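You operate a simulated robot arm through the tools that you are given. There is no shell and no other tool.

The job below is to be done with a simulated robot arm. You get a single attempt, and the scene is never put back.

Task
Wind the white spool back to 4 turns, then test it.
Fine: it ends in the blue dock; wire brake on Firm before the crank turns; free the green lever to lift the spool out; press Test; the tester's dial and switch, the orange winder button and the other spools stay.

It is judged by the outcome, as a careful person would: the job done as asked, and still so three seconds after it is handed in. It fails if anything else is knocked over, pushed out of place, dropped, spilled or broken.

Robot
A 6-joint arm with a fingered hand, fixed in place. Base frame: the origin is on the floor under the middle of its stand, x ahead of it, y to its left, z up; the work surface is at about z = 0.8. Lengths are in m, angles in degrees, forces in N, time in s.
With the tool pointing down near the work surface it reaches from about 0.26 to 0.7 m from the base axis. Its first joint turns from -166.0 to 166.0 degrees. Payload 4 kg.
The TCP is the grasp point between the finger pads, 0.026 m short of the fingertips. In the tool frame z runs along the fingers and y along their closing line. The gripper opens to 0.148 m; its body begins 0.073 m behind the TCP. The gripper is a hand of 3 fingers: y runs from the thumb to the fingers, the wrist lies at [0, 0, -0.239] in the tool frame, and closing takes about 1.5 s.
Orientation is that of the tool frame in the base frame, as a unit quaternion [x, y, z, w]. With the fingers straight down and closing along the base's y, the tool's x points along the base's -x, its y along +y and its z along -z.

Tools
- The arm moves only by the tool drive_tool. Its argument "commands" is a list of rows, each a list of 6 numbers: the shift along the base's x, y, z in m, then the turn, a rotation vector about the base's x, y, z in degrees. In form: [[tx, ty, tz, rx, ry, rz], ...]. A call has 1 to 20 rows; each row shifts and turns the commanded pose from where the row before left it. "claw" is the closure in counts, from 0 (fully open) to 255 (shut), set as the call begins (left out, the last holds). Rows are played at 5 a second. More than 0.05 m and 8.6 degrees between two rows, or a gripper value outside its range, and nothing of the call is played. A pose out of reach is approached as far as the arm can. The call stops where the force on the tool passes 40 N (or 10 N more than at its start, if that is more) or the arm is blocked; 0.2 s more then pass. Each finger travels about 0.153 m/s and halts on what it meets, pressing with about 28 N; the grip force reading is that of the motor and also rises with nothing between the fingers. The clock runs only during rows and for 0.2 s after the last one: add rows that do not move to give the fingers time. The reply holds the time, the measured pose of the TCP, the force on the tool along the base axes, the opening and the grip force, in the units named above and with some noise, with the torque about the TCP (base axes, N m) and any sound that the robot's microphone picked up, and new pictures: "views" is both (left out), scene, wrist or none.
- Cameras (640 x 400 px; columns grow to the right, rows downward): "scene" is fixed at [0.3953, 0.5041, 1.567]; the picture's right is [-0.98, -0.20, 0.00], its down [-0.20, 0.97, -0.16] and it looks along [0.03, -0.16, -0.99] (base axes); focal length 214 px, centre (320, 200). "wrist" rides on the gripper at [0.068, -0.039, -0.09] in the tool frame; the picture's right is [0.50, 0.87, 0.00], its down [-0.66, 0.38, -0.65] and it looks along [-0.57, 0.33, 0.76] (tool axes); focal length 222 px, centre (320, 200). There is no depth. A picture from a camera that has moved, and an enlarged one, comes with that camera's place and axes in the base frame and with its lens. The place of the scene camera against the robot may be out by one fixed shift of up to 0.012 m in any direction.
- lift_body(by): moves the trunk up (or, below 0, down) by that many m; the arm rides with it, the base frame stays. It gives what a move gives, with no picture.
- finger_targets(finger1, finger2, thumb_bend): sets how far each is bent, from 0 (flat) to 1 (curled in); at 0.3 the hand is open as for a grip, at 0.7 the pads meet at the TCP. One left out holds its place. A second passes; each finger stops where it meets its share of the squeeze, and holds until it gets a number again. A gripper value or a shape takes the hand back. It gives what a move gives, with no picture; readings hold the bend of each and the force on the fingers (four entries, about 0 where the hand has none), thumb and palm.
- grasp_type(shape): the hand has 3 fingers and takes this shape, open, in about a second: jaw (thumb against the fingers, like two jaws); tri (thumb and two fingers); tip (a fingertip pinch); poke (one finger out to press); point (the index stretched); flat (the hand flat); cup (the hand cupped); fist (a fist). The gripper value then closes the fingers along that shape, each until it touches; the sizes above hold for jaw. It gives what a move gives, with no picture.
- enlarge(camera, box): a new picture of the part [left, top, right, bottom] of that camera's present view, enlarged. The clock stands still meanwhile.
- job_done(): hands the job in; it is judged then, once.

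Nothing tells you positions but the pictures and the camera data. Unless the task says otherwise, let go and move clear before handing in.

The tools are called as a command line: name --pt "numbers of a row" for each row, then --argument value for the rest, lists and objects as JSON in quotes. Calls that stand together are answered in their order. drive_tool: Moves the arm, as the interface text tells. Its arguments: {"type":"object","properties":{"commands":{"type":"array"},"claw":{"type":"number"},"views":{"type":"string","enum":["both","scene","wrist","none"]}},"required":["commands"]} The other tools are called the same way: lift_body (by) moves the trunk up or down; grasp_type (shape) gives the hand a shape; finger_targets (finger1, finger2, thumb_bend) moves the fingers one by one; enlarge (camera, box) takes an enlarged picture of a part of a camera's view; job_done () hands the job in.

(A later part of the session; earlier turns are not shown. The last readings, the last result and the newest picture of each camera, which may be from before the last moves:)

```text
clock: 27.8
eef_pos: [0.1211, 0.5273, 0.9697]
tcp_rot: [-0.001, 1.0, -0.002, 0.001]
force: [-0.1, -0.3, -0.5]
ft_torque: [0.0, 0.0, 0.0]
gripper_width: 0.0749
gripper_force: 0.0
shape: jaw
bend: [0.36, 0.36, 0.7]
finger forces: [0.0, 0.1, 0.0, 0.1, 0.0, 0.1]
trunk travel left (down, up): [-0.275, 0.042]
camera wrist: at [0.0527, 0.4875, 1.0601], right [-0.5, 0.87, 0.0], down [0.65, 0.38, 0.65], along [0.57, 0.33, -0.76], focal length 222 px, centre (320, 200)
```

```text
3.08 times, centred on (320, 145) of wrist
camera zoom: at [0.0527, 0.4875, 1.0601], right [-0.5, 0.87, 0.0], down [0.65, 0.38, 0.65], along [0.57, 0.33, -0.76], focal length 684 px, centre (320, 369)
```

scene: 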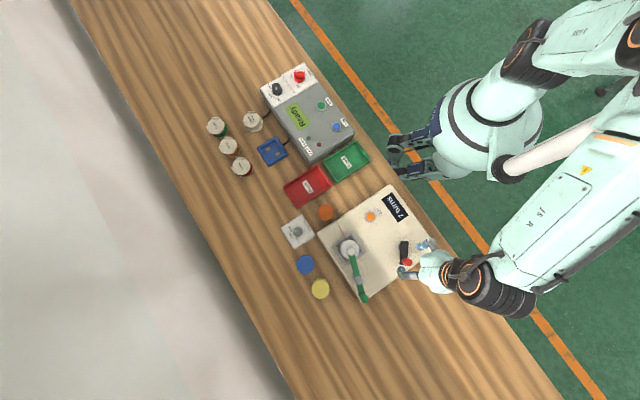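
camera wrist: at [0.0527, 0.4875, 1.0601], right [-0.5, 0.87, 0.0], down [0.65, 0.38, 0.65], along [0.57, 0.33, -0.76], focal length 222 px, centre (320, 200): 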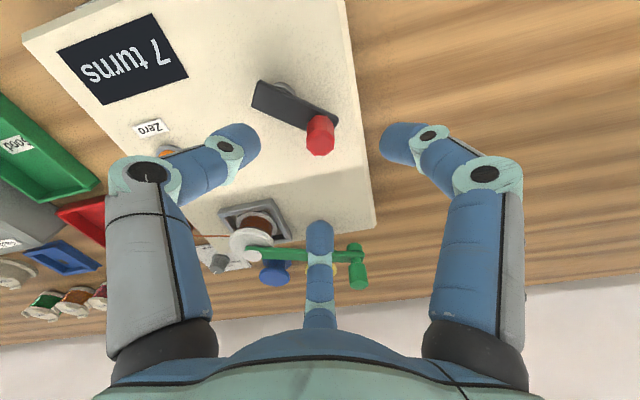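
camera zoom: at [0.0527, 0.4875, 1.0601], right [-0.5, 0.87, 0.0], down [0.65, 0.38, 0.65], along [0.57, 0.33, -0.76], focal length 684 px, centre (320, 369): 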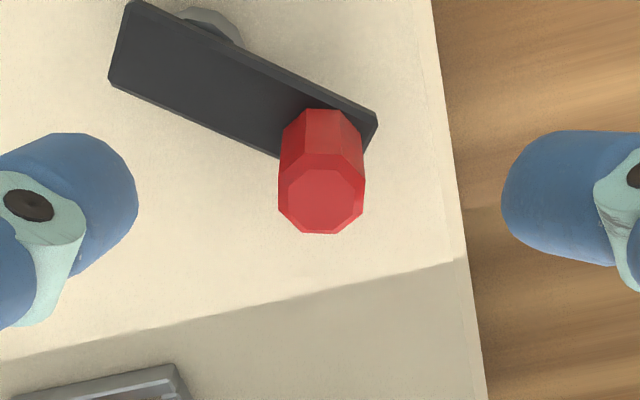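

drive_tool --pt "0 0 -0.02 0 0 0" --pt "0 0 -0.015 0 0 0" --pt "0 0 0 0 0 0" --views "wrist"

enlarge --camera "wrist" --box '[240, 110, 400, 240]'

```text
clock: 28.6
eef_pos: [0.1203, 0.526, 0.9365]
tcp_rot: [-0.001, 1.0, -0.001, 0.0]
force: [0.2, -0.9, 0.0]
ft_torque: [0.02, 0.0, 0.01]
gripper_width: 0.0755
gripper_force: 0.0
shape: jaw
bend: [0.36, 0.36, 0.7]
finger forces: [0.1, 0.1, 0.0, 0.0, 0.0, 0.1]
trunk travel left (down, up): [-0.275, 0.042]
camera wrist: at [0.0522, 0.4869, 1.0261], right [-0.5, 0.87, 0.0], down [0.65, 0.38, 0.65], along [0.57, 0.33, -0.76], focal length 222 px, centre (320, 200)
```

wrist: 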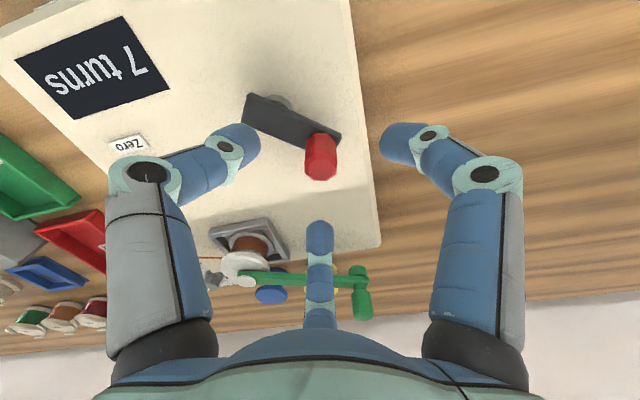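

```text
3.08 times, centred on (320, 175) of wrist
camera zoom: at [0.0522, 0.4869, 1.0261], right [-0.5, 0.87, 0.0], down [0.65, 0.38, 0.65], along [0.57, 0.33, -0.76], focal length 684 px, centre (320, 277)
```

zoom: 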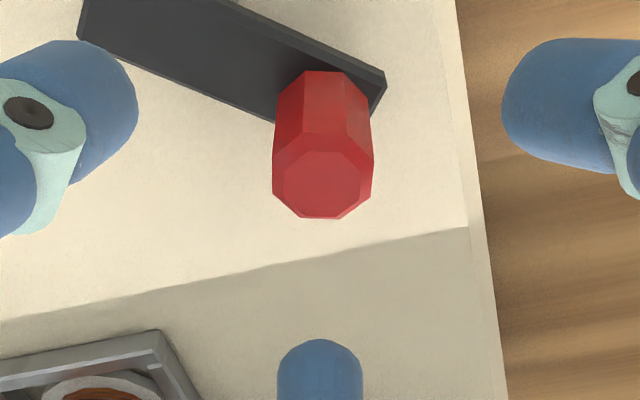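

The handle is centred under the hand, top z ≈ 0.903, about 20 mm wide. I'll descend around it and close the fingers to a loose cage.

drive_tool --pt "0.001 0.001 -0.018 0 0 0" --pt "0 0 -0.017 0 0 0" --pt "0 0 0 0 0 0" --views "none"

drive_tool --pt "0 0 0 0 0 0" --pt "0 0 0 0 0 0" --pt "0 0 0 0 0 0" --pt "0 0 0 0 0 0" --pt "0 0 0 0 0 0" --claw 205 --views "wrist"

enlarge --camera "wrist" --box '[240, 130, 400, 260]'

```text
clock: 29.4
eef_pos: [0.1212, 0.5265, 0.9012]
tcp_rot: [-0.001, 1.0, -0.001, 0.001]
force: [0.9, 0.0, -0.2]
ft_torque: [0.01, -0.01, -0.01]
gripper_width: 0.0748
gripper_force: 0.1
shape: jaw
bend: [0.36, 0.36, 0.7]
finger forces: [0.0, 0.0, 0.0, 0.0, 0.1, 0.0]
trunk travel left (down, up): [-0.275, 0.042]
```

```text
clock: 30.6
eef_pos: [0.1218, 0.5262, 0.9031]
tcp_rot: [-0.002, 1.0, -0.001, 0.0]
force: [-0.3, -1.6, -0.6]
ft_torque: [-0.01, -0.04, 0.05]
gripper_width: 0.0294
gripper_force: 0.1
shape: jaw
bend: [0.75, 0.75, 0.7]
finger forces: [0.0, 0.0, 0.0, 0.1, 0.0, 0.0]
trunk travel left (down, up): [-0.275, 0.042]
camera wrist: at [0.0532, 0.488, 0.9926], right [-0.5, 0.87, 0.0], down [0.65, 0.38, 0.65], along [0.57, 0.33, -0.76], focal length 222 px, centre (320, 200)
```

wrist: 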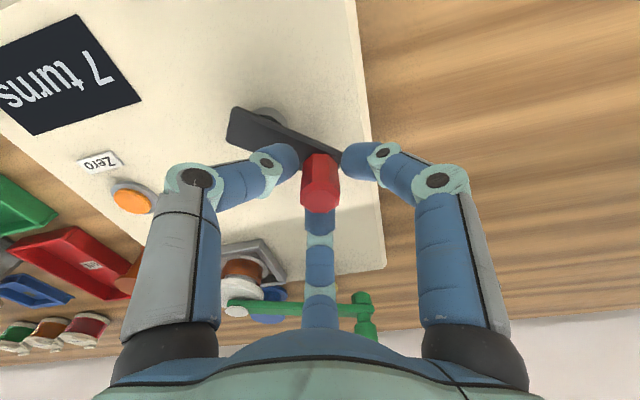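

```text
3.08 times, centred on (320, 195) of wrist
camera zoom: at [0.0532, 0.488, 0.9926], right [-0.5, 0.87, 0.0], down [0.65, 0.38, 0.65], along [0.57, 0.33, -0.76], focal length 684 px, centre (320, 215)
```

zoom: 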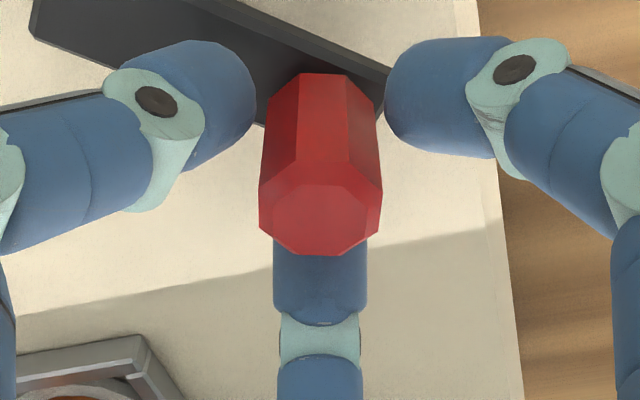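

The handle is caged with a small clearance. I'll push the crank counter-clockwise a sixth of a turn and watch the counter and forces.

drive_tool --pt "-0.00799 -0.0007 0 0 0 0" --pt "-0.00774 -0.00208 0 0 0 0" --pt "-0.00727 -0.00339 0 0 0 0" --pt "-0.00657 -0.0046 0 0 0 0" --pt "-0.00567 -0.00567 0 0 0 0" --pt "-0.0046 -0.00657 0 0 0 0" --views "both"

enlarge --camera "wrist" --box '[200, 80, 420, 260]'

enlarge --camera "scene" --box '[340, 180, 440, 300]'

```text
clock: 32.0
eef_pos: [0.0825, 0.5038, 0.9007]
tcp_rot: [-0.002, 1.0, 0.0, 0.001]
force: [0.3, 0.7, 0.6]
ft_torque: [0.01, -0.02, 0.03]
gripper_width: 0.0292
gripper_force: 0.2
shape: jaw
bend: [0.75, 0.75, 0.7]
finger forces: [0.0, 0.7, 0.0, 0.0, 0.1, 0.0]
trunk travel left (down, up): [-0.275, 0.042]
camera wrist: at [0.0144, 0.4654, 0.992], right [-0.5, 0.87, 0.0], down [0.65, 0.38, 0.65], along [0.57, 0.33, -0.76], focal length 222 px, centre (320, 200)
```

scene: 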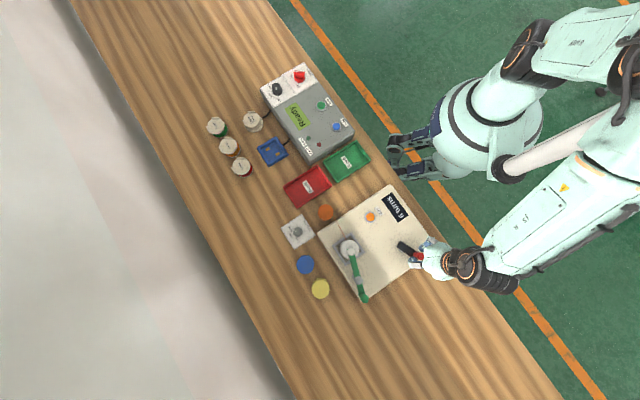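
wrist: 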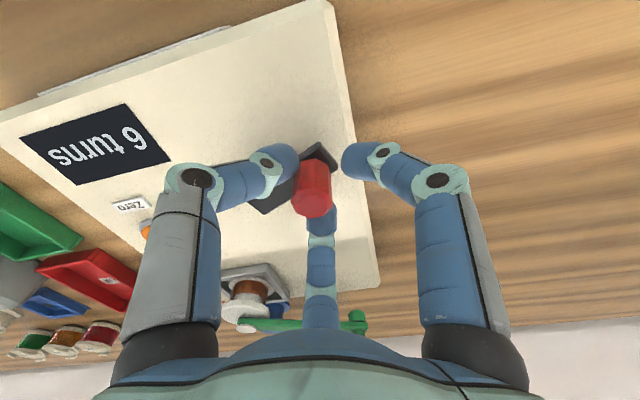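

```text
2.22 times, centred on (310, 170) of wrist
camera zoom: at [0.0144, 0.4654, 0.992], right [-0.5, 0.87, 0.0], down [0.65, 0.38, 0.65], along [0.57, 0.33, -0.76], focal length 494 px, centre (342, 267)
```

zoom: 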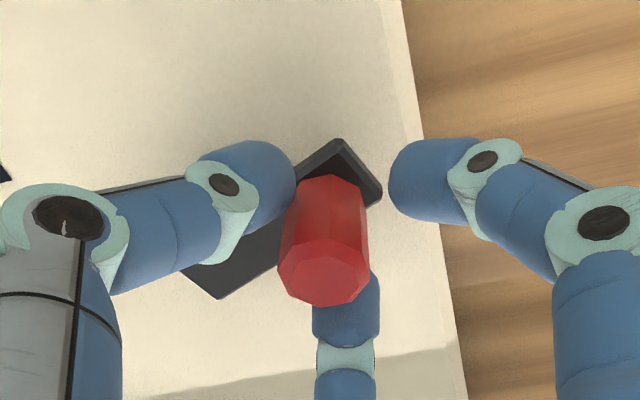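

```text
3.33 times, centred on (390, 240) of scene
camera zoom: at [0.3953, 0.5041, 1.567], right [-0.98, -0.2, 0.0], down [-0.2, 0.97, -0.16], along [0.03, -0.16, -0.99], focal length 715 px, centre (87, 67)
```

zoom: 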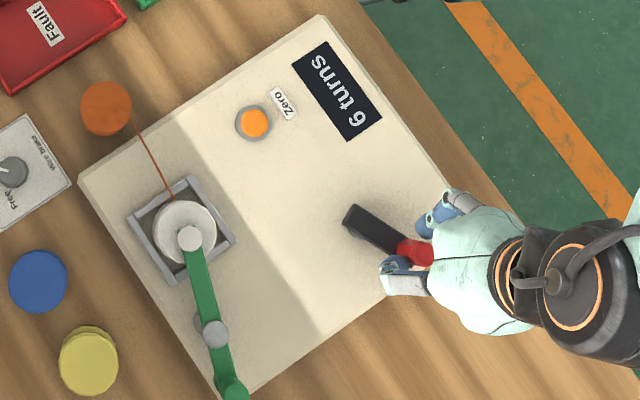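

The counter dropped to "6 turns" going counter-clockwise, with almost no force, so that is the direction back. The pivot fits (0.125, 0.484) with a 43.5 mm radius; I'll continue round on that circle.

drive_tool --pt "-0.0004 -0.0121 0 0 0 0" --pt "-0.0005 -0.0115 0 0 0 0" --pt "0.0025 -0.0112 0 0 0 0" --pt "0.0053 -0.0102 0 0 0 0" --pt "0.0078 -0.0085 0 0 0 0" --pt "0.0097 -0.0062 0 0 0 0" --pt "0.011 -0.0033 0 0 0 0" --views "both"

enlarge --camera "scene" --box '[340, 180, 440, 300]'

enlarge --camera "wrist" --box '[200, 80, 420, 260]'

```text
clock: 33.6
eef_pos: [0.1172, 0.4421, 0.9009]
tcp_rot: [-0.002, 1.0, -0.001, 0.001]
force: [-2.5, 7.8, 0.1]
ft_torque: [0.13, 0.03, 0.16]
gripper_width: 0.0299
gripper_force: 0.0
shape: jaw
bend: [0.75, 0.74, 0.7]
finger forces: [0.0, 7.8, 0.0, 0.0, 0.1, 0.0]
trunk travel left (down, up): [-0.275, 0.042]
camera wrist: at [0.0485, 0.4034, 0.9916], right [-0.5, 0.87, 0.0], down [0.65, 0.38, 0.65], along [0.57, 0.33, -0.76], focal length 222 px, centre (320, 200)
```

scene: 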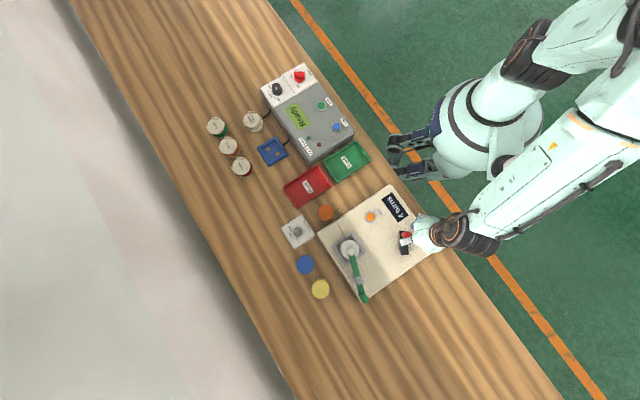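
wrist: 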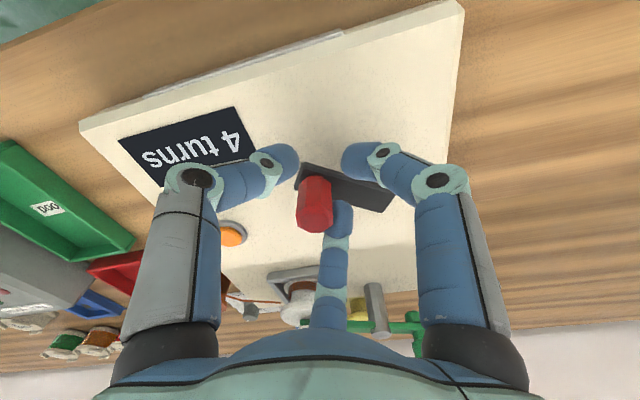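

```text
3.33 times, centred on (390, 240) of scene
camera zoom: at [0.3953, 0.5041, 1.567], right [-0.98, -0.2, 0.0], down [-0.2, 0.97, -0.16], along [0.03, -0.16, -0.99], focal length 715 px, centre (87, 67)
```

zoom: 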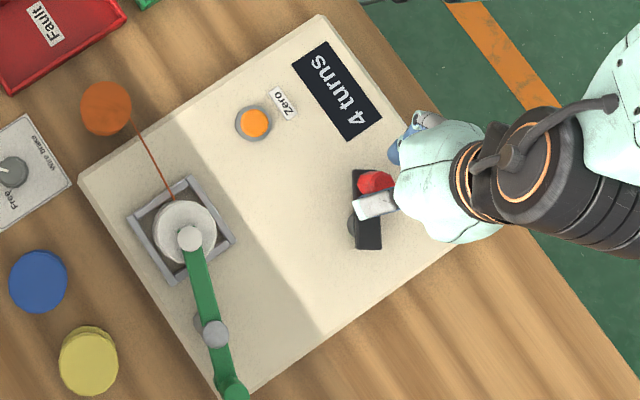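

```text
2.22 times, centred on (310, 170) of wrist
camera zoom: at [0.0485, 0.4034, 0.9916], right [-0.5, 0.87, 0.0], down [0.65, 0.38, 0.65], along [0.57, 0.33, -0.76], focal length 494 px, centre (342, 267)
```

zoom: 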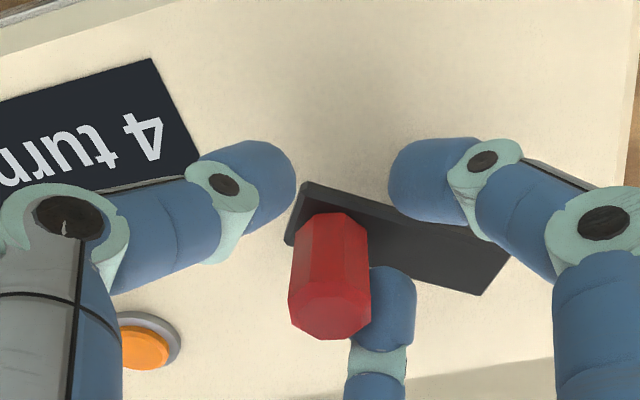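

The counter now reads "4 turns" after only about half a crank revolution, so it counts roughly six per revolution. I stopped in time; I'll nudge it back slightly to learn where the reading changes so it ends safely in the middle of 4.

drive_tool --pt "-0.005 0.0015 0 0 0 0" --pt "-0.005 0.003 0 0 0 0" --pt "0 0 0 0 0 0" --views "both"

enlarge --camera "scene" --box '[370, 180, 430, 280]'

enlarge --camera "wrist" --box '[200, 80, 420, 260]'

```text
clock: 34.4
eef_pos: [0.1052, 0.4456, 0.9008]
tcp_rot: [-0.001, 1.0, -0.001, 0.001]
force: [1.0, 4.4, 0.6]
ft_torque: [0.12, -0.05, 0.08]
gripper_width: 0.0303
gripper_force: 0.0
shape: jaw
bend: [0.75, 0.51, 0.7]
finger forces: [0.0, 4.9, 0.0, 0.0, 0.0, 0.1]
trunk travel left (down, up): [-0.275, 0.042]
camera wrist: at [0.0383, 0.4072, 0.9914], right [-0.5, 0.87, 0.0], down [0.65, 0.38, 0.65], along [0.57, 0.33, -0.76], focal length 222 px, centre (320, 200)
```

scene: 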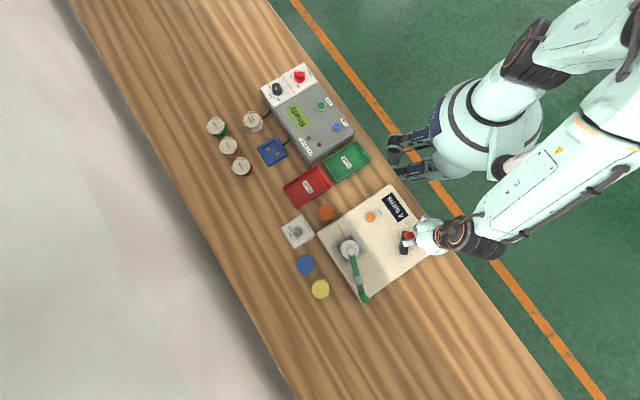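
wrist: 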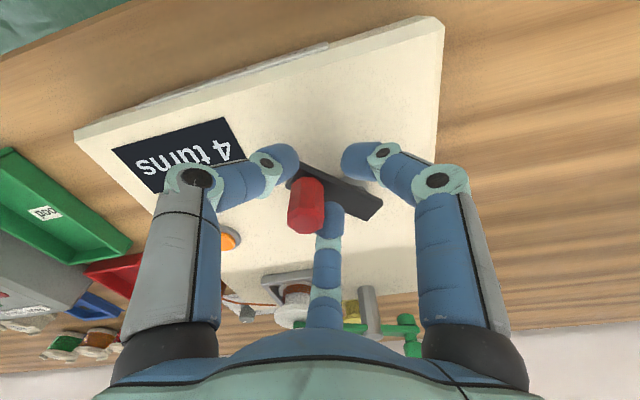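

```text
4.00 times, centred on (400, 230) of scene
camera zoom: at [0.3953, 0.5041, 1.567], right [-0.98, -0.2, 0.0], down [-0.2, 0.97, -0.16], along [0.03, -0.16, -0.99], focal length 858 px, centre (0, 80)
```

zoom: 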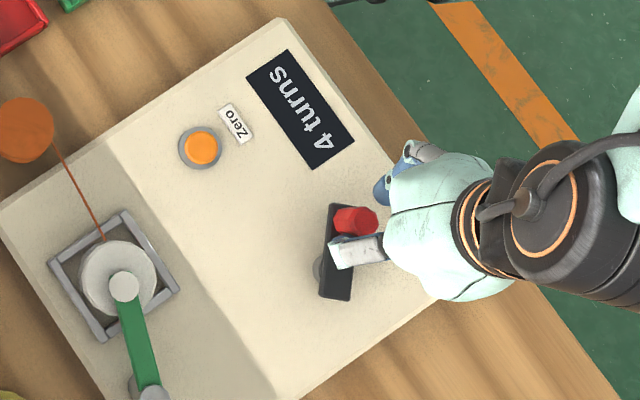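

```text
2.22 times, centred on (310, 170) of wrist
camera zoom: at [0.0383, 0.4072, 0.9914], right [-0.5, 0.87, 0.0], down [0.65, 0.38, 0.65], along [0.57, 0.33, -0.76], focal length 494 px, centre (342, 267)
```

zoom: 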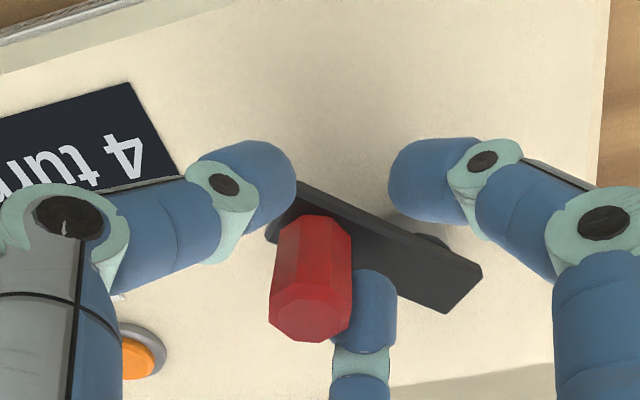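

It still reads 4 a few degrees either way. The handle has drifted in the loose cage, so I'll reopen, centre on it and take a firm grip for fine control.

drive_tool --pt "0 0 0 0 0 0" --pt "0 0 0 0 0 0" --pt "0.006 0 0 0 0 0" --pt "0.006 0 0 0 0 0" --pt "0.005 0 0 0 0 0" --pt "0 0 0 0 0 0" --claw 150 --views "both"

enlarge --camera "wrist" --box '[200, 80, 420, 260]'

```text
clock: 35.8
eef_pos: [0.1243, 0.4462, 0.9016]
tcp_rot: [-0.001, 1.0, -0.001, 0.001]
force: [0.5, -0.5, 0.0]
ft_torque: [-0.01, -0.01, 0.03]
gripper_width: 0.0607
gripper_force: 0.1
shape: jaw
bend: [0.77, 0.77, 0.7]
finger forces: [0.0, 0.0, 0.1, 0.0, 0.0, 0.1]
trunk travel left (down, up): [-0.275, 0.042]
camera wrist: at [0.0557, 0.4065, 0.9919], right [-0.5, 0.87, 0.0], down [0.65, 0.38, 0.65], along [0.57, 0.33, -0.76], focal length 222 px, centre (320, 200)
```

scene: 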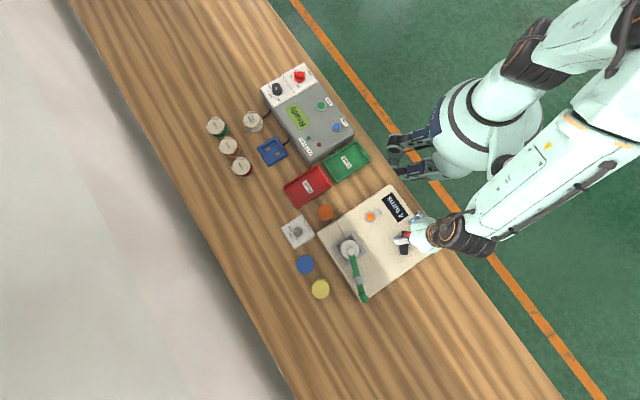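
wrist: 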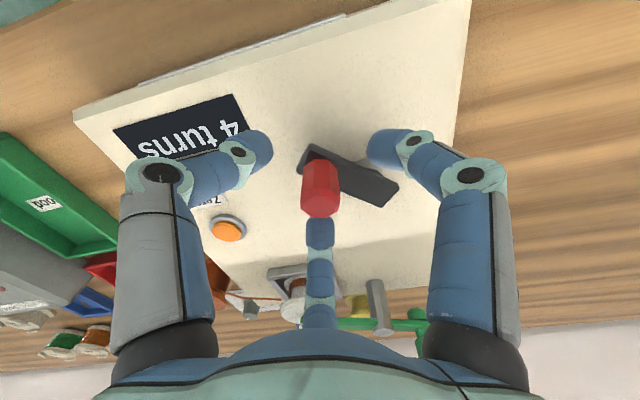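

```text
2.22 times, centred on (310, 170) of wrist
camera zoom: at [0.0557, 0.4065, 0.9919], right [-0.5, 0.87, 0.0], down [0.65, 0.38, 0.65], along [0.57, 0.33, -0.76], focal length 494 px, centre (342, 267)
```

zoom: 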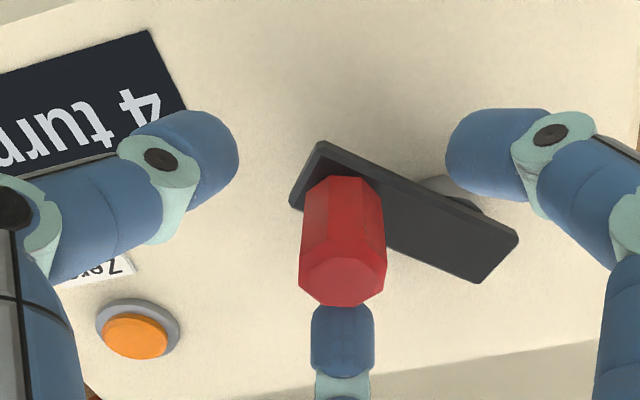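

The crank sits about 178° from where it began, still reading 4. I'll grip the handle firmly and turn it back about 30° to find the 5/4 changeover.

drive_tool --pt "0 0 0 0 0 0" --pt "0 0 0 0 0 0" --pt "0 0 0 0 0 0" --pt "0 0 0 0 0 0" --pt "0 0 0 0 0 0" --claw 235 --views "wrist"

enlarge --camera "wrist" --box '[200, 80, 420, 260]'

```text
clock: 37.0
eef_pos: [0.1238, 0.4447, 0.9006]
tcp_rot: [0.0, 1.0, -0.001, 0.001]
force: [0.2, 1.2, -5.0]
ft_torque: [0.04, -0.03, -0.04]
gripper_width: 0.0159
gripper_force: 28.0
shape: jaw
bend: [0.73, 0.73, 0.7]
finger forces: [23.7, 26.4, 0.0, 0.1, 23.8, 0.0]
trunk travel left (down, up): [-0.275, 0.042]
camera wrist: at [0.0557, 0.4068, 0.9917], right [-0.5, 0.87, 0.0], down [0.65, 0.38, 0.65], along [0.57, 0.33, -0.76], focal length 222 px, centre (320, 200)
```

wrist: 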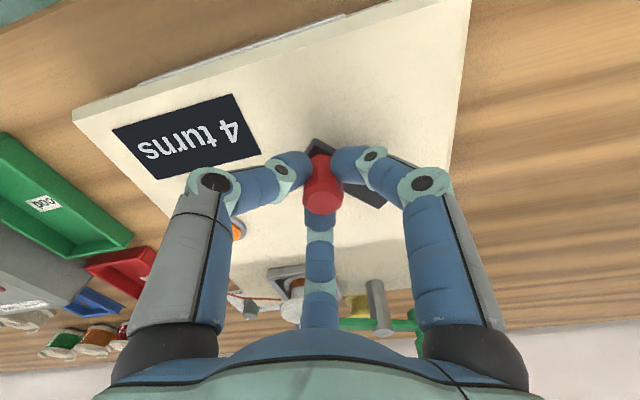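

```text
2.22 times, centred on (310, 170) of wrist
camera zoom: at [0.0557, 0.4068, 0.9917], right [-0.5, 0.87, 0.0], down [0.65, 0.38, 0.65], along [0.57, 0.33, -0.76], focal length 494 px, centre (342, 267)
```

zoom: 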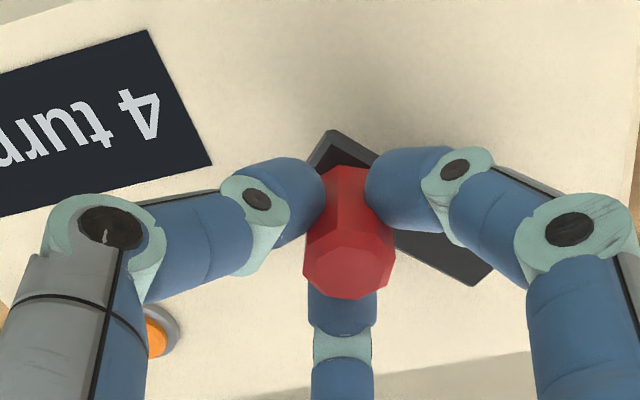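

drive_tool --pt "-0.0044 0.0001 0 0 0 0" --pt "-0.0044 0.0006 0 0 0 0" --pt "-0.0043 0.001 0 0 0 0" --pt "-0.0021 0.0007 0 0 0 0" --pt "0 0 0 0 0 0" --views "wrist"

enlarge --camera "wrist" --box '[200, 80, 420, 260]'

```text
clock: 38.2
eef_pos: [0.1095, 0.4482, 0.9025]
tcp_rot: [-0.001, 1.0, 0.0, 0.002]
force: [2.4, 1.8, -7.7]
ft_torque: [0.04, -0.13, -0.07]
gripper_width: 0.0158
gripper_force: 27.7
shape: jaw
bend: [0.73, 0.73, 0.7]
finger forces: [22.2, 31.3, 0.0, 0.0, 25.4, 0.0]
trunk travel left (down, up): [-0.275, 0.042]
camera wrist: at [0.0408, 0.4098, 0.9916], right [-0.5, 0.87, 0.0], down [0.65, 0.38, 0.65], along [0.57, 0.33, -0.76], focal length 222 px, centre (320, 200)
```

wrist: 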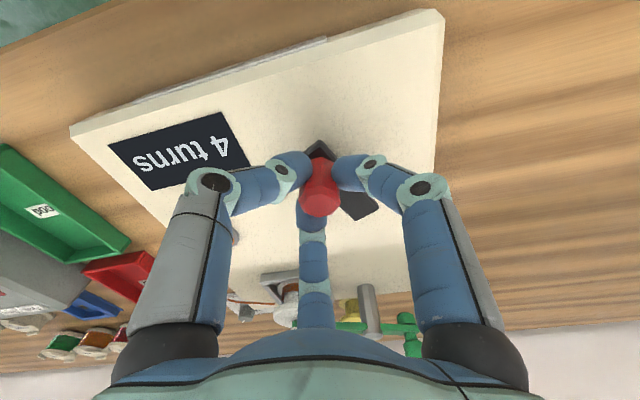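

```text
2.22 times, centred on (310, 170) of wrist
camera zoom: at [0.0408, 0.4098, 0.9916], right [-0.5, 0.87, 0.0], down [0.65, 0.38, 0.65], along [0.57, 0.33, -0.76], focal length 494 px, centre (342, 267)
```

zoom: 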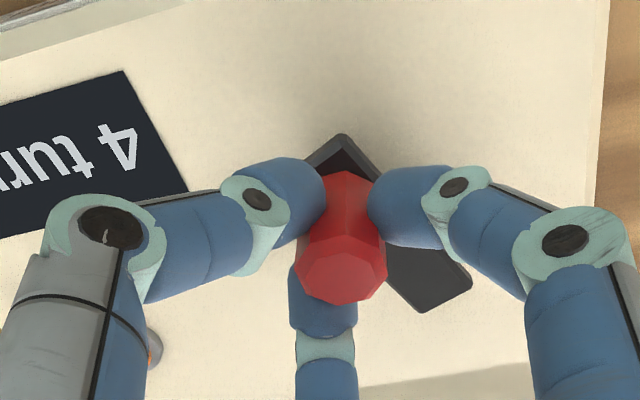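

drive_tool --pt "-0.003 0.0012 0 0 0 0" --pt "-0.0031 0.0015 0 0 0 0" --pt "0 0 0 0 0 0" --views "wrist"

enlarge --camera "wrist" --box '[200, 80, 420, 260]'

```text
clock: 39.0
eef_pos: [0.1029, 0.4514, 0.9013]
tcp_rot: [0.0, 1.0, -0.001, 0.001]
force: [4.1, 3.6, -10.6]
ft_torque: [0.02, -0.14, -0.05]
gripper_width: 0.015
gripper_force: 28.3
shape: jaw
bend: [0.73, 0.73, 0.7]
finger forces: [20.7, 31.4, 0.0, 0.1, 26.0, 0.0]
trunk travel left (down, up): [-0.275, 0.042]
camera wrist: at [0.0341, 0.412, 0.9917], right [-0.5, 0.87, 0.0], down [0.65, 0.38, 0.65], along [0.57, 0.33, -0.76], focal length 222 px, centre (320, 200)
```

wrist: 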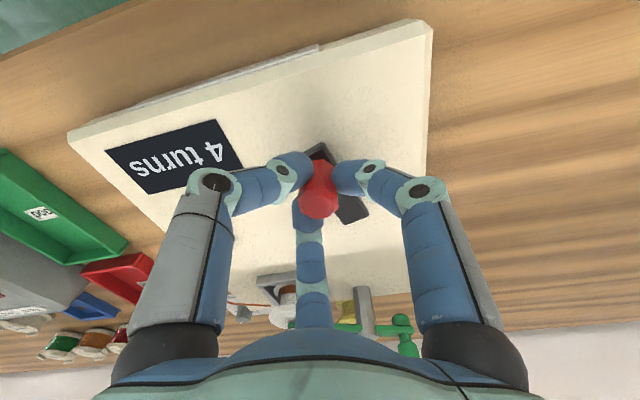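

```text
2.22 times, centred on (310, 170) of wrist
camera zoom: at [0.0341, 0.412, 0.9917], right [-0.5, 0.87, 0.0], down [0.65, 0.38, 0.65], along [0.57, 0.33, -0.76], focal length 494 px, centre (342, 267)
```

zoom: 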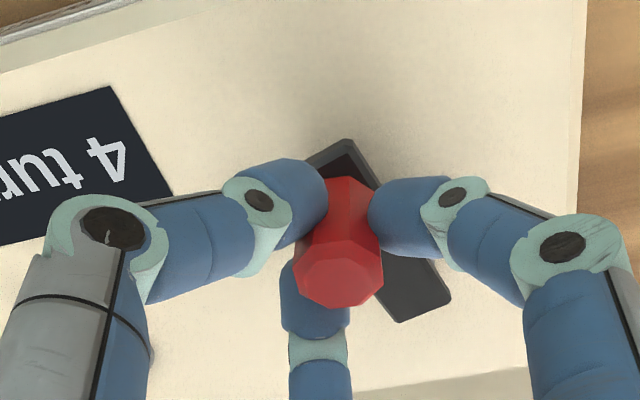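

drive_tool --pt "-0.0025 0.0015 0 0 0 0" --pt "0 0 0 0 0 0" --views "wrist"

```text
clock: 39.6
eef_pos: [0.1009, 0.4517, 0.9012]
tcp_rot: [0.0, 1.0, -0.001, 0.001]
force: [2.5, -0.2, -11.3]
ft_torque: [-0.05, -0.09, -0.06]
gripper_width: 0.0151
gripper_force: 28.0
shape: jaw
bend: [0.73, 0.73, 0.7]
finger forces: [20.0, 30.7, 0.1, 0.0, 28.5, 0.0]
trunk travel left (down, up): [-0.275, 0.042]
camera wrist: at [0.0316, 0.4136, 0.9916], right [-0.5, 0.87, 0.0], down [0.65, 0.38, 0.65], along [0.57, 0.33, -0.76], focal length 222 px, centre (320, 200)
```

wrist: 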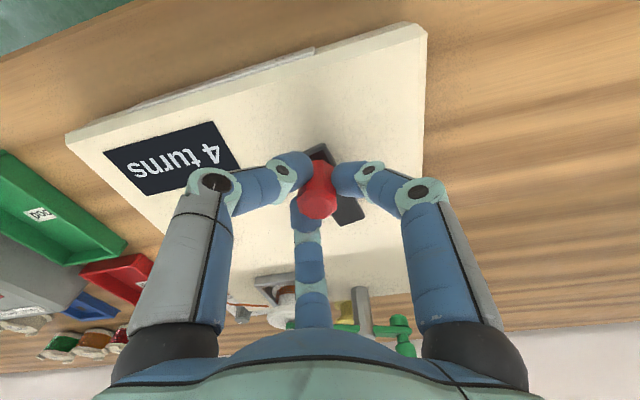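

drive_tool --pt "-0.0028 0.002 0 0 0 0" --pt "0 0 0 0 0 0" --views "wrist"

enlarge --camera "wrist" --box '[200, 80, 420, 260]'

```text
clock: 40.2
eef_pos: [0.0968, 0.4536, 0.9009]
tcp_rot: [0.0, 1.0, -0.002, 0.001]
force: [1.8, -3.9, -14.4]
ft_torque: [-0.16, -0.02, -0.1]
gripper_width: 0.0149
gripper_force: 27.9
shape: jaw
bend: [0.73, 0.73, 0.7]
finger forces: [19.0, 29.8, 0.0, 0.0, 31.4, 0.0]
trunk travel left (down, up): [-0.275, 0.042]
camera wrist: at [0.0288, 0.4157, 0.9917], right [-0.5, 0.87, 0.0], down [0.65, 0.38, 0.65], along [0.57, 0.32, -0.76], focal length 222 px, centre (320, 200)
```

wrist: 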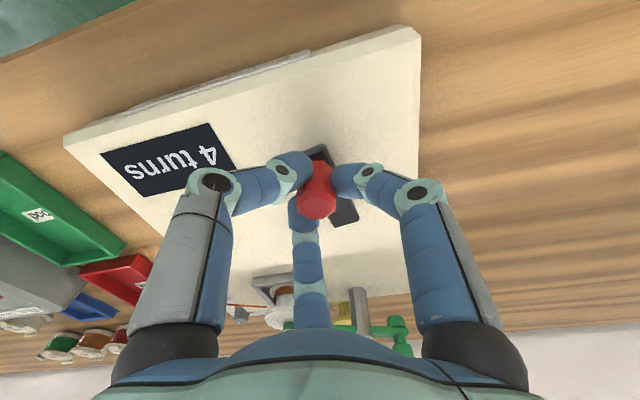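

```text
2.22 times, centred on (310, 170) of wrist
camera zoom: at [0.0288, 0.4157, 0.9917], right [-0.5, 0.87, 0.0], down [0.65, 0.38, 0.65], along [0.57, 0.32, -0.76], focal length 494 px, centre (342, 267)
```

zoom: 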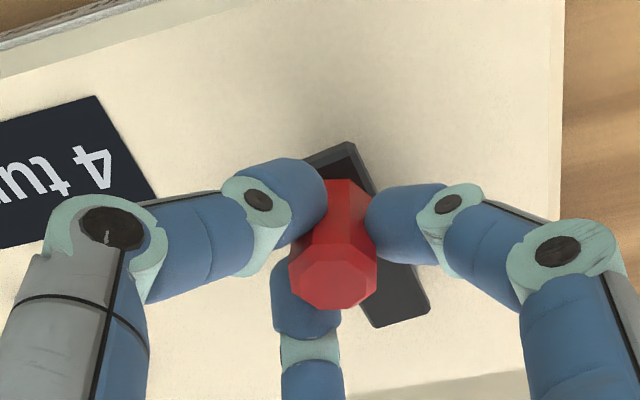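

drive_tool --pt "-0.002 0.0022 0 0 0 0" --pt "-0.0019 0.0023 0 0 0 0" --pt "0 0 0 0 0 0" --views "wrist"

enlarge --camera "wrist" --box '[200, 80, 420, 260]'

```text
clock: 41.0
eef_pos: [0.0918, 0.4584, 0.9005]
tcp_rot: [-0.001, 1.0, -0.002, 0.0]
force: [-4.4, -11.0, -14.0]
ft_torque: [-0.27, 0.1, -0.21]
gripper_width: 0.0146
gripper_force: 27.8
shape: jaw
bend: [0.73, 0.73, 0.7]
finger forces: [17.8, 28.1, 0.0, 0.0, 38.2, 0.0]
trunk travel left (down, up): [-0.275, 0.042]
camera wrist: at [0.024, 0.4194, 0.9915], right [-0.5, 0.87, 0.0], down [0.65, 0.38, 0.65], along [0.57, 0.33, -0.76], focal length 222 px, centre (320, 200)
```

wrist: 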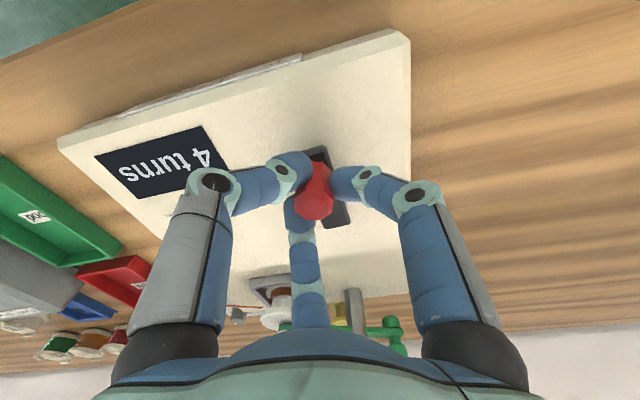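

```text
2.22 times, centred on (310, 170) of wrist
camera zoom: at [0.024, 0.4194, 0.9915], right [-0.5, 0.87, 0.0], down [0.65, 0.38, 0.65], along [0.57, 0.33, -0.76], focal length 494 px, centre (342, 267)
```

zoom: 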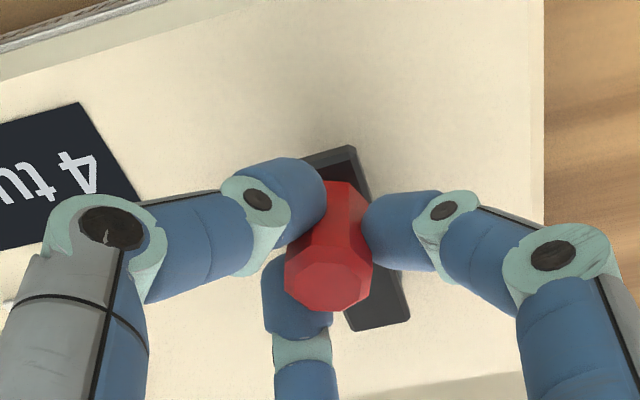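

drive_tool --pt "-0.0022 0.0026 0 0 0 0" --pt "-0.0021 0.0028 0 0 0 0" --pt "-0.002 0.003 0 0 0 0" --pt "0 0 0 0 0 0" --views "wrist"

enlarge --camera "wrist" --box '[200, 80, 420, 260]'

```text
clock: 42.0
eef_pos: [0.0854, 0.465, 0.9007]
tcp_rot: [-0.001, 1.0, -0.002, 0.002]
force: [-15.9, -16.8, -13.1]
ft_torque: [-0.4, 0.44, -0.35]
gripper_width: 0.0138
gripper_force: 27.5
shape: jaw
bend: [0.73, 0.73, 0.7]
finger forces: [16.2, 29.1, 0.0, 0.1, 48.0, 0.0]
trunk travel left (down, up): [-0.275, 0.042]
camera wrist: at [0.0174, 0.4268, 0.9914], right [-0.5, 0.87, 0.0], down [0.65, 0.38, 0.65], along [0.57, 0.33, -0.76], focal length 222 px, centre (320, 200)
```

wrist: 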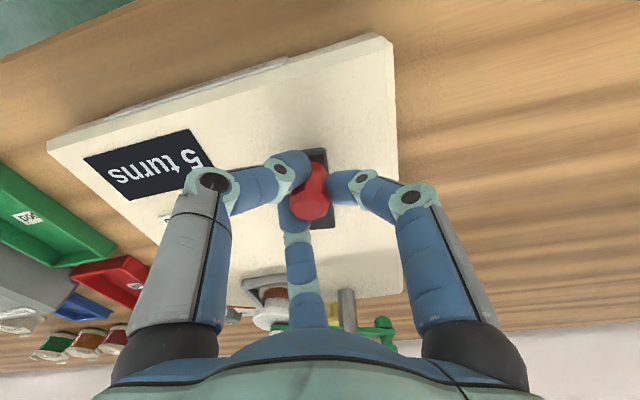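

```text
2.22 times, centred on (310, 170) of wrist
camera zoom: at [0.0174, 0.4268, 0.9914], right [-0.5, 0.87, 0.0], down [0.65, 0.38, 0.65], along [0.57, 0.33, -0.76], focal length 494 px, centre (342, 267)
```

zoom: 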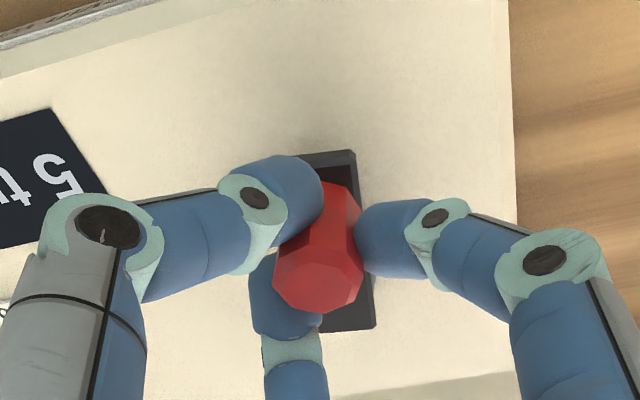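

It flips to 5 at about 126° from the start, so 7→4 centres at about 154° (about 51° per turn); at 180° I was near the 4/3 edge. I'll turn back counter-clockwise to the middle of the 4 range.

drive_tool --pt "0.0021 -0.0022 0 0 0 0" --pt "0.0021 -0.0022 0 0 0 0" --pt "0.0022 -0.0022 0 0 0 0" --pt "0.0025 -0.0024 0 0 0 0" --pt "0.0025 -0.0024 0 0 0 0" --pt "0.0031 -0.0015 0 0 0 0" --pt "0.0031 -0.0012 0 0 0 0" --pt "0 0 0 0 0 0" --views "wrist"

enlarge --camera "wrist" --box '[200, 80, 420, 260]'

```text
clock: 43.8
eef_pos: [0.1036, 0.4524, 0.9017]
tcp_rot: [-0.002, 1.0, 0.0, 0.001]
force: [-7.1, -10.2, -5.3]
ft_torque: [-0.16, 0.17, 0.02]
gripper_width: 0.015
gripper_force: 28.2
shape: jaw
bend: [0.73, 0.73, 0.7]
finger forces: [26.2, 25.7, 0.0, 0.1, 32.4, 0.0]
trunk travel left (down, up): [-0.275, 0.042]
camera wrist: at [0.0363, 0.4135, 0.9921], right [-0.5, 0.87, 0.0], down [0.65, 0.38, 0.66], along [0.57, 0.33, -0.76], focal length 222 px, centre (320, 200)
```

wrist: 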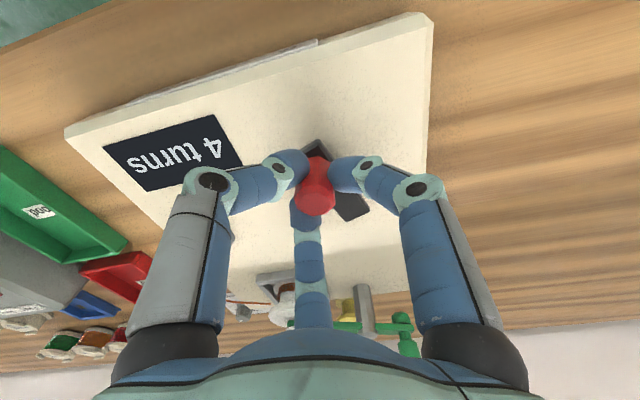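

```text
2.22 times, centred on (310, 170) of wrist
camera zoom: at [0.0363, 0.4135, 0.9921], right [-0.5, 0.87, 0.0], down [0.65, 0.38, 0.66], along [0.57, 0.33, -0.76], focal length 494 px, centre (342, 267)
```

zoom: 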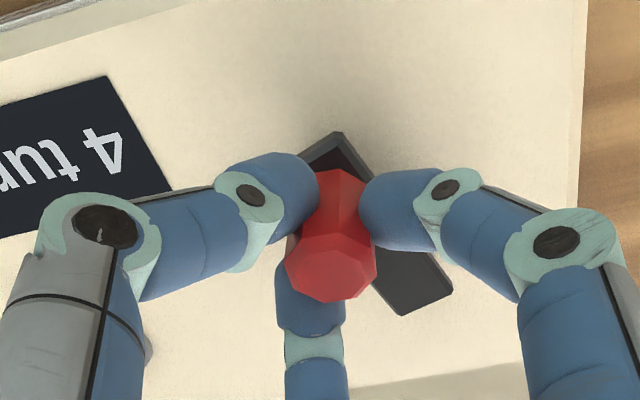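

drive_tool --pt "0.0015 -0.0015 0 0 0 0" --pt "0.0015 -0.002 0 0 0 0" --pt "0 0 0 0 0 0" --views "none"

drive_tool --pt "0 0 0 0 0 0" --pt "0 0 0 0 0 0" --pt "0 0 0 0 0 0" --pt "0 0 0 0 0 0" --pt "0 0 0 0 0 0" --claw 125 --views "both"

enlarge --camera "wrist" --box '[200, 80, 420, 260]'

```text
clock: 44.6
eef_pos: [0.109, 0.4497, 0.9014]
tcp_rot: [-0.002, 1.0, 0.001, 0.003]
force: [-2.9, 0.7, -0.1]
ft_torque: [-0.02, 0.08, 0.09]
gripper_width: 0.0151
gripper_force: 28.0
shape: jaw
bend: [0.73, 0.73, 0.7]
finger forces: [28.3, 27.8, 0.0, 0.0, 25.8, 0.1]
trunk travel left (down, up): [-0.275, 0.042]
```

```text
clock: 45.8
eef_pos: [0.1088, 0.4494, 0.9003]
tcp_rot: [-0.001, 1.0, -0.001, 0.001]
force: [0.1, 0.3, -0.4]
ft_torque: [-0.01, -0.01, 0.0]
gripper_width: 0.0748
gripper_force: 0.1
shape: jaw
bend: [0.36, 0.36, 0.7]
finger forces: [0.0, 0.0, 0.1, 0.0, 0.0, 0.1]
trunk travel left (down, up): [-0.275, 0.042]
camera wrist: at [0.0393, 0.4105, 0.9915], right [-0.5, 0.87, 0.0], down [0.65, 0.38, 0.65], along [0.57, 0.33, -0.76], focal length 222 px, centre (320, 200)
```

scene: 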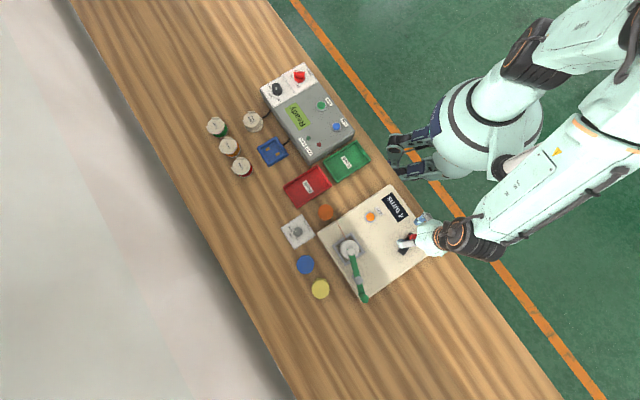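
wrist: 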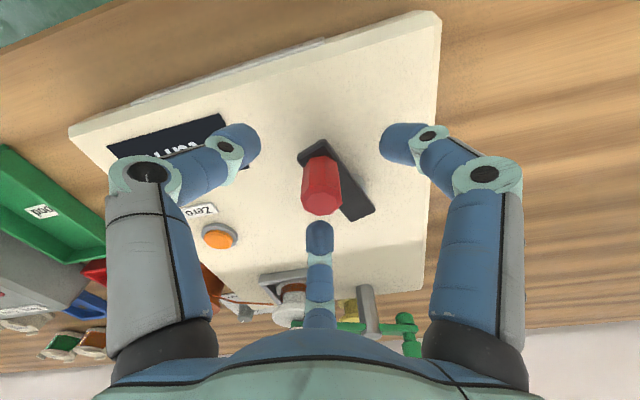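

```text
2.22 times, centred on (310, 170) of wrist
camera zoom: at [0.0393, 0.4105, 0.9915], right [-0.5, 0.87, 0.0], down [0.65, 0.38, 0.65], along [0.57, 0.33, -0.76], focal length 494 px, centre (342, 267)
```

zoom: 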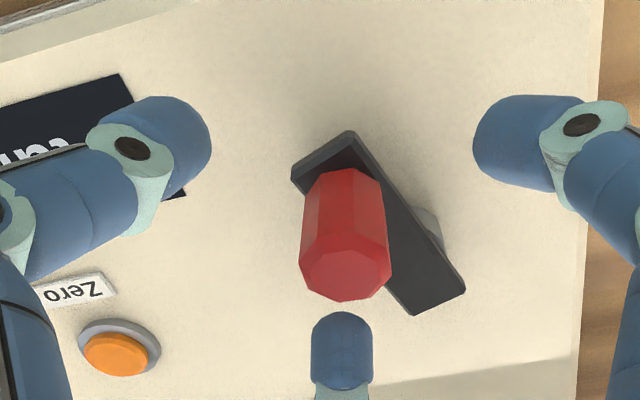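

The counter is safely in the 4 range with the crank released. I'll rise straight up and then look at the green lever.

drive_tool --pt "0 0 0.03 0 0 0" --pt "0 0 0.04 0 0 0" --pt "0 0 0.04 0 0 0" --pt "0.02 0.03 0 0 0 0" --pt "0.02 0.03 0 0 0 0" --pt "0 0 0 0 0 0" --views "both"

enlarge --camera "scene" --box '[320, 180, 440, 310]'

enlarge --camera "wrist" --box '[220, 80, 420, 240]'

```text
clock: 47.2
eef_pos: [0.1488, 0.5113, 1.0131]
tcp_rot: [0.0, 1.0, 0.0, 0.001]
force: [-0.5, 0.7, 0.5]
ft_torque: [0.0, -0.04, 0.01]
gripper_width: 0.0751
gripper_force: 0.1
shape: jaw
bend: [0.36, 0.36, 0.7]
finger forces: [0.0, 0.1, 0.1, 0.0, 0.0, 0.0]
trunk travel left (down, up): [-0.275, 0.042]
camera wrist: at [0.0808, 0.4717, 1.1034], right [-0.5, 0.87, 0.0], down [0.65, 0.38, 0.66], along [0.57, 0.33, -0.76], focal length 222 px, centre (320, 200)
```

scene: 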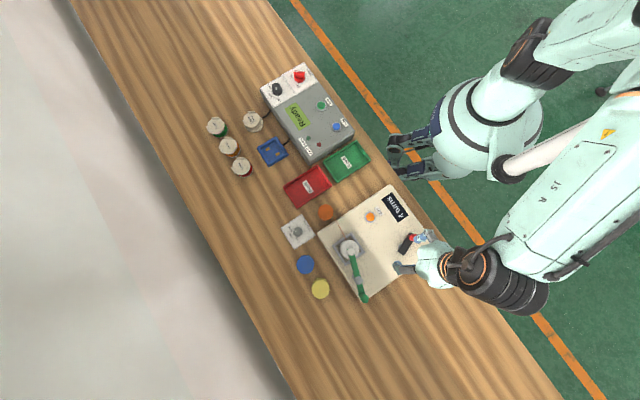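
wrist: 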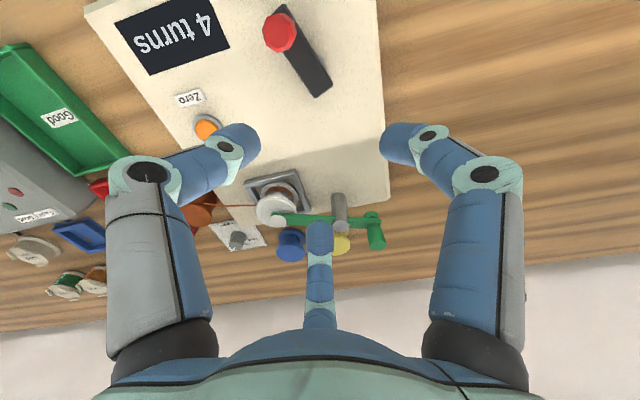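

```text
3.08 times, centred on (380, 245) of scene
camera zoom: at [0.3953, 0.5041, 1.567], right [-0.98, -0.2, 0.0], down [-0.2, 0.97, -0.16], along [0.03, -0.16, -0.99], focal length 660 px, centre (135, 62)
```

zoom: 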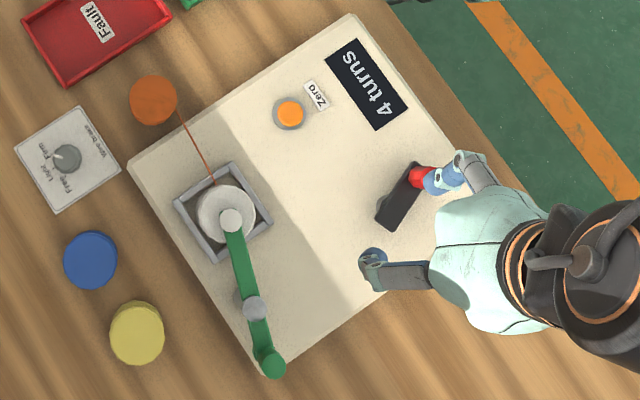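

```text
2.50 times, centred on (320, 160) of wrist
camera zoom: at [0.0808, 0.4717, 1.1034], right [-0.5, 0.87, 0.0], down [0.65, 0.38, 0.66], along [0.57, 0.33, -0.76], focal length 555 px, centre (320, 300)
```

zoom: 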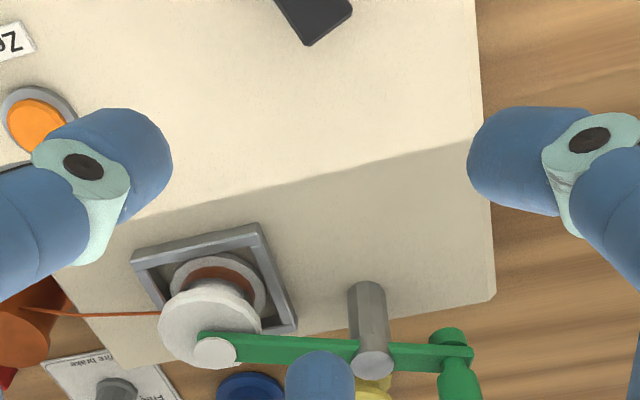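

The counter reads 4 and the brake is still at Firm. I'll move closer to the lever to understand how it swings.

drive_tool --pt "0.012 0.025 -0.005 0 0 0" --pt "0.013 0.025 -0.005 0 0 0" --pt "0 0 0 0 0 0" --views "wrist"

enlarge --camera "wrist" --box '[220, 60, 460, 240]'

```text
clock: 48.0
eef_pos: [0.1736, 0.559, 1.0021]
tcp_rot: [-0.001, 1.0, -0.001, 0.001]
force: [0.1, 0.0, 0.2]
ft_torque: [-0.02, 0.0, -0.04]
gripper_width: 0.075
gripper_force: 0.3
shape: jaw
bend: [0.36, 0.36, 0.7]
finger forces: [0.0, 0.1, 0.0, 0.1, 0.0, 0.0]
trunk travel left (down, up): [-0.275, 0.042]
camera wrist: at [0.1046, 0.5201, 1.0917], right [-0.5, 0.87, 0.0], down [0.65, 0.38, 0.65], along [0.57, 0.33, -0.76], focal length 222 px, centre (320, 200)
```

wrist: 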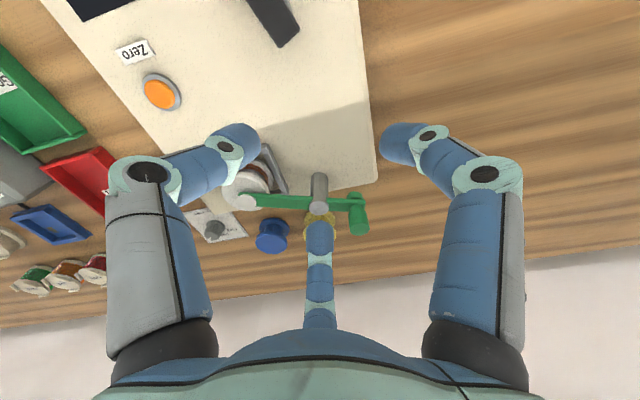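

```text
2.22 times, centred on (340, 150) of wrist
camera zoom: at [0.1046, 0.5201, 1.0917], right [-0.5, 0.87, 0.0], down [0.65, 0.38, 0.65], along [0.57, 0.33, -0.76], focal length 494 px, centre (276, 311)
```

zoom: 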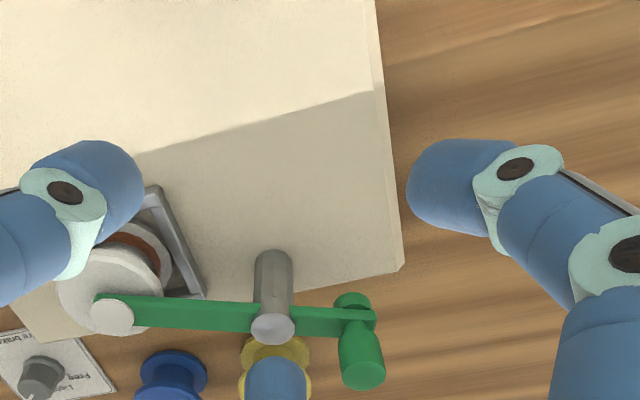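

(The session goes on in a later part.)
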